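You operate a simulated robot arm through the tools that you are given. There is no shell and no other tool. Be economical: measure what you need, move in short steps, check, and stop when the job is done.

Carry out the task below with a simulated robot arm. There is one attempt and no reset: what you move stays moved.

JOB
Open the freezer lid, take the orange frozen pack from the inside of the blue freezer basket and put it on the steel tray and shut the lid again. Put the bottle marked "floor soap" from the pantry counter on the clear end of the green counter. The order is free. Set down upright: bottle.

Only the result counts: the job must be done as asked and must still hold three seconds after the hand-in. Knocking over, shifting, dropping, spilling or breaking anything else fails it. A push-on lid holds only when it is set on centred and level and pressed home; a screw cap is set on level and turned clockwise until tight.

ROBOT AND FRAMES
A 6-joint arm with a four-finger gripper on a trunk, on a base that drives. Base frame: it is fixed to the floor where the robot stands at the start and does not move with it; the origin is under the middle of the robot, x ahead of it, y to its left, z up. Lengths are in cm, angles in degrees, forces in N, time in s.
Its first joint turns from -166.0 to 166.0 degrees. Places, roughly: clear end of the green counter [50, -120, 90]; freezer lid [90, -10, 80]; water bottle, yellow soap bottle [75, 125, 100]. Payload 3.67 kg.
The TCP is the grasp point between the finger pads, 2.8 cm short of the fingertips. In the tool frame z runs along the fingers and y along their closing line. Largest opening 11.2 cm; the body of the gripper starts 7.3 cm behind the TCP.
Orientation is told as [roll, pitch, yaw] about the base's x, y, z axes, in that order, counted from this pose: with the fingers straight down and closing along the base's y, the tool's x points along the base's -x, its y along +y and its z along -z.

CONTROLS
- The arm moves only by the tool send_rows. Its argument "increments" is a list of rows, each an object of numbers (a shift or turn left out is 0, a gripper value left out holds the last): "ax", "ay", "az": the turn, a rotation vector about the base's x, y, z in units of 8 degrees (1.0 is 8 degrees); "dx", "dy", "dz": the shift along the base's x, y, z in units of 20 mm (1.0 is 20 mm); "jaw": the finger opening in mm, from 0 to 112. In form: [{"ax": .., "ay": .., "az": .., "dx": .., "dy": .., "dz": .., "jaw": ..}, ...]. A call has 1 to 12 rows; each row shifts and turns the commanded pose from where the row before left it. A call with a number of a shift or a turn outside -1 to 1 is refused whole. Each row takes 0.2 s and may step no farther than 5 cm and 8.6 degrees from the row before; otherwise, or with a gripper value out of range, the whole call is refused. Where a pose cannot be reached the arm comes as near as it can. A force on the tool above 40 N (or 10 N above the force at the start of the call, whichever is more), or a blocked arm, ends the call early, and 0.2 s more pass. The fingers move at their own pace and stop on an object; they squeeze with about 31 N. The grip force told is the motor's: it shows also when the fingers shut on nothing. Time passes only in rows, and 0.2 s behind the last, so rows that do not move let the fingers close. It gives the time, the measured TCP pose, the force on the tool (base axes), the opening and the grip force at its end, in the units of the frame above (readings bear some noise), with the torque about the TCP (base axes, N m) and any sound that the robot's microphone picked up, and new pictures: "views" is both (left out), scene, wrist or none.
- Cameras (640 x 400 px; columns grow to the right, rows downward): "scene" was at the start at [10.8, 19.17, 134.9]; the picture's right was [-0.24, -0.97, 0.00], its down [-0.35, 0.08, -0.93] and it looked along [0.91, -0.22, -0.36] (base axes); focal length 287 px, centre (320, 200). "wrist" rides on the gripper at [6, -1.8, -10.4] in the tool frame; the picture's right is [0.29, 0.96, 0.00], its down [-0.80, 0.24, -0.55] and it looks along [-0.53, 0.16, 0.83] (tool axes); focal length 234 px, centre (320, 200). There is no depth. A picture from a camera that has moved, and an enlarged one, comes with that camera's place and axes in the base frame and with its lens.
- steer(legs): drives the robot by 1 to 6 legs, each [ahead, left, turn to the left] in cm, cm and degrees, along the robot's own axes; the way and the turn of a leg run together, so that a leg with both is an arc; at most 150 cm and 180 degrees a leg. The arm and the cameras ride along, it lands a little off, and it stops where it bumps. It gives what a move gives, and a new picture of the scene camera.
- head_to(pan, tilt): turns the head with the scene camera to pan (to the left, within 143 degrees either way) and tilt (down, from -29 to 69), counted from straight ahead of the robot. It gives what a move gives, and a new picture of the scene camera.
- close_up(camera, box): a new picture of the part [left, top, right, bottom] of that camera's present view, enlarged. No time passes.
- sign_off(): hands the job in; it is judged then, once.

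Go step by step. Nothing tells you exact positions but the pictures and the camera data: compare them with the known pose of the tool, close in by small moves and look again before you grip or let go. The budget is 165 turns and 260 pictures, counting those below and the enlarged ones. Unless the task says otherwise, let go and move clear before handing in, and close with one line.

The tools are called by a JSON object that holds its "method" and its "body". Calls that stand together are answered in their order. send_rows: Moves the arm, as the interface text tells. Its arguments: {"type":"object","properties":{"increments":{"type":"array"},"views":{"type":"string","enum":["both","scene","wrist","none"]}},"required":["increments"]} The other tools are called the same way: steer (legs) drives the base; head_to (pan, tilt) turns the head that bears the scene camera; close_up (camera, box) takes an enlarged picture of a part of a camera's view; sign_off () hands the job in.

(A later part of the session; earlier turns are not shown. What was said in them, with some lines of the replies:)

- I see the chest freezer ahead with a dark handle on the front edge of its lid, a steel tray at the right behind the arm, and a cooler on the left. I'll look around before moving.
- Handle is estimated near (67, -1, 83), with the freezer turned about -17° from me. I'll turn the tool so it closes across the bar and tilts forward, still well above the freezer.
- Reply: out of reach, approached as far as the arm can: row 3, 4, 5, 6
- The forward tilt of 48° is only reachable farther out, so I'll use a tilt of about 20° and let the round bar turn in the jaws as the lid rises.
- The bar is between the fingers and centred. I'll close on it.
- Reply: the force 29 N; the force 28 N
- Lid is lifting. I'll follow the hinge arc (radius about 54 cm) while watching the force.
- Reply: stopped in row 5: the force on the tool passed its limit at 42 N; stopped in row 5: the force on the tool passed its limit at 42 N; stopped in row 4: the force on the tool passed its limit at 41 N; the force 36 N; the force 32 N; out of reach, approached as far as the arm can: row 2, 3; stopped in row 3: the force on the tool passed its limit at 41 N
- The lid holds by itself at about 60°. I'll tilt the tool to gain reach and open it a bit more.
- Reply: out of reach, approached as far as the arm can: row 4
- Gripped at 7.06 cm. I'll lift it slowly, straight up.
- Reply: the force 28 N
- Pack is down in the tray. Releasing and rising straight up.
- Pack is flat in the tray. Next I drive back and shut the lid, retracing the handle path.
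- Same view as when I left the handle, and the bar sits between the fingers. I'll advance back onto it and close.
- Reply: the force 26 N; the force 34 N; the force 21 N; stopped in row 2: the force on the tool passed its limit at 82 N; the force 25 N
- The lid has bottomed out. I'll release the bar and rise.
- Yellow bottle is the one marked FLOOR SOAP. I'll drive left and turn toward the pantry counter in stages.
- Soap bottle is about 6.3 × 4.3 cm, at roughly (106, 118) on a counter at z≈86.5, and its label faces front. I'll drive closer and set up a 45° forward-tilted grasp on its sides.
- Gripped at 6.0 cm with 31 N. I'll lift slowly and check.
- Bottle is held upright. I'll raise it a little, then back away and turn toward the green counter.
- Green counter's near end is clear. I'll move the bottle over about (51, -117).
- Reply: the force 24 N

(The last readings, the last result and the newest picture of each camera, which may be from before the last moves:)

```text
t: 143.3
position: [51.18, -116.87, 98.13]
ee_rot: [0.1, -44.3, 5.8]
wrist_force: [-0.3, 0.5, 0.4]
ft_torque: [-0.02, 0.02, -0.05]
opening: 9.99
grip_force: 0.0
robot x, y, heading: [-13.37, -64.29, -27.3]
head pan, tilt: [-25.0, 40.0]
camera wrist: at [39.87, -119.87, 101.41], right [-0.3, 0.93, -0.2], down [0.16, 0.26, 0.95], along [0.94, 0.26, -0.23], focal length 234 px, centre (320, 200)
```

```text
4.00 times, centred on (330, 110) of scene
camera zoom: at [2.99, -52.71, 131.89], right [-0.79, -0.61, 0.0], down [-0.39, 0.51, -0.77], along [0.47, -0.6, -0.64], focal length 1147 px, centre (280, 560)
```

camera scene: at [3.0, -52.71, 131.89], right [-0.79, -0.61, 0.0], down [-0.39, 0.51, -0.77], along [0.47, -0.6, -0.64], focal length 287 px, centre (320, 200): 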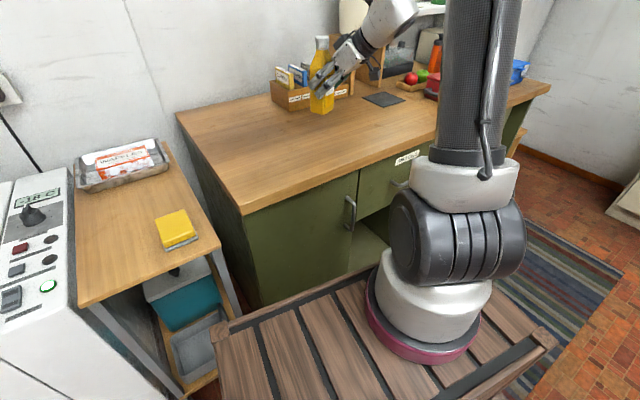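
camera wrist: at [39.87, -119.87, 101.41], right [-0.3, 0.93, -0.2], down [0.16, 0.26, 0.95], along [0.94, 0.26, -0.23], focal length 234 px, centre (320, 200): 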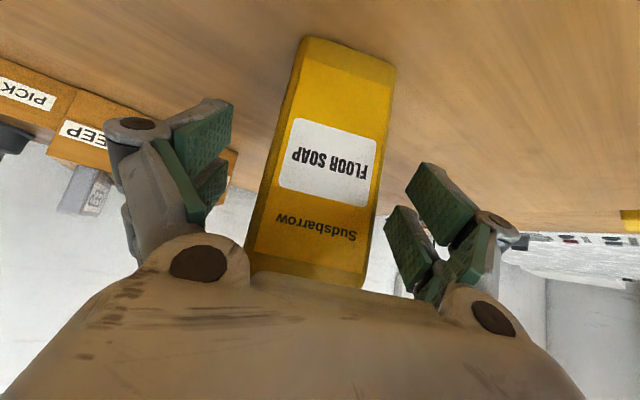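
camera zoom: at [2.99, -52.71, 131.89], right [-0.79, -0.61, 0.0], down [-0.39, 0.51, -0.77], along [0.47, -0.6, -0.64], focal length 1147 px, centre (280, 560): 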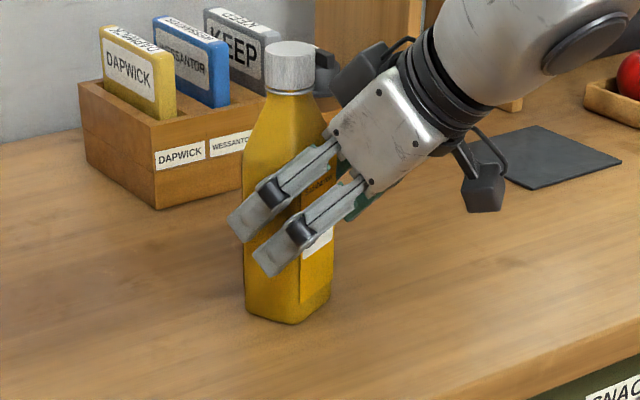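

Bottle stands upright and free. I'll back the gripper out.

{"method": "send_rows", "body": {"increments": [{"dx": -0.8, "dy": -0.08, "dz": 0.1}, {"dx": -0.9, "dy": -0.09, "dz": 0.2}, {"dx": -0.9, "dy": -0.09, "dz": 0.3}, {"dx": -0.9, "dy": -0.09, "dz": 0.5}, {"dx": -0.9, "dy": -0.09, "dz": 0.7}, {"dx": -0.5, "dz": 1}, {"dz": 1}, {"dz": 1}], "views": "scene"}}

{"method": "head_to", "body": {"pan": 20, "tilt": 30}}

```text
t: 145.1
position: [41.49, -117.92, 107.95]
ee_rot: [0.1, -44.3, 5.7]
wrist_force: [-0.3, 0.0, -0.7]
ft_torque: [0.04, 0.0, 0.07]
opening: 9.98
grip_force: 0.0
robot x, y, heading: [-13.45, -64.55, -27.1]
head pan, tilt: [-25.0, 40.0]
camera scene: at [3.01, -52.73, 131.89], right [-0.79, -0.61, 0.0], down [-0.39, 0.51, -0.77], along [0.47, -0.6, -0.64], focal length 287 px, centre (320, 200)
```

scene: 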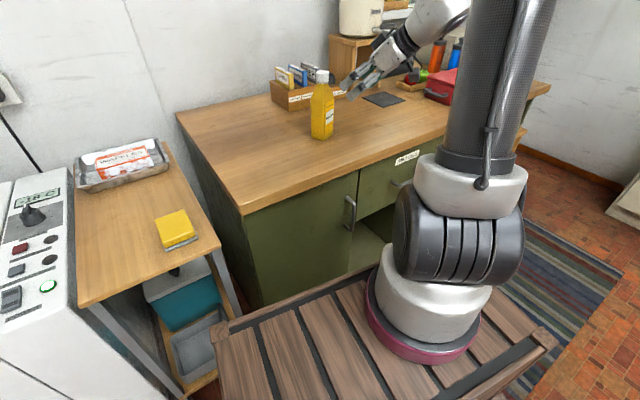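

```text
t: 146.2
position: [41.34, -117.93, 107.92]
ee_rot: [0.1, -44.2, 5.8]
wrist_force: [0.1, 0.2, -0.5]
ft_torque: [0.0, 0.0, -0.02]
opening: 10.01
grip_force: 0.1
robot x, y, heading: [-13.56, -64.15, -27.1]
head pan, tilt: [20.0, 30.0]
camera scene: at [6.74, -47.13, 133.42], right [-0.12, -0.99, 0.0], down [-0.5, 0.06, -0.87], along [0.86, -0.11, -0.5], focal length 287 px, centre (320, 200)
```

scene: 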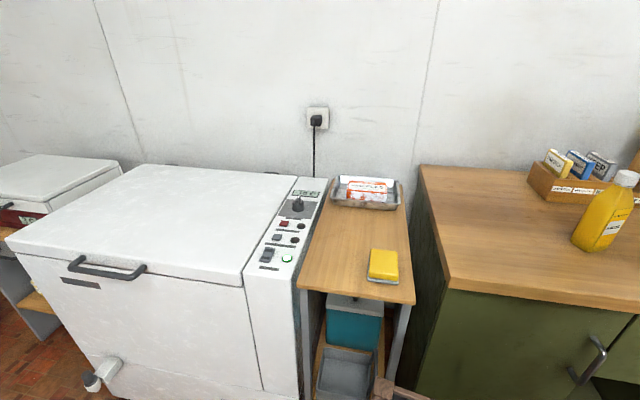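

{"method": "close_up", "body": {"camera": "scene", "box": [0, 140, 320, 340]}}

```text
2.00 times, centred on (160, 240) of scene
camera zoom: at [6.74, -47.13, 133.42], right [-0.12, -0.99, 0.0], down [-0.5, 0.06, -0.87], along [0.86, -0.11, -0.5], focal length 574 px, centre (640, 120)
```

zoom: 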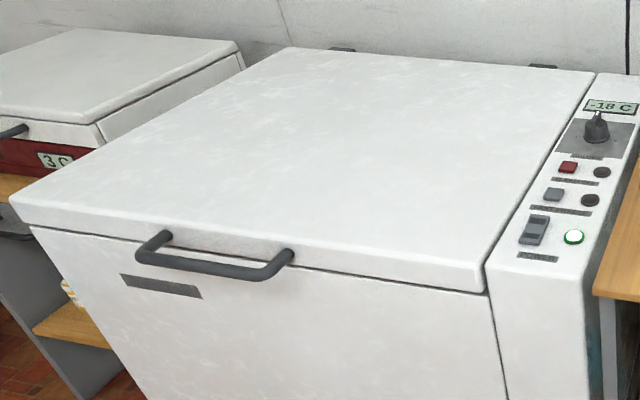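

The lid is shut and the freezer reads -18 °C again. The pack is on the tray, the bottle stands upright on the green counter, and the gripper is clear, so I'm handing in.

{"method": "sign_off", "body": {}}

```text
The job is handed in.
```

The job is handed in: the orange waffles pack is on the steel tray, the freezer lid is shut, and the "floor soap" bottle stands upright on the clear end of the green counter.
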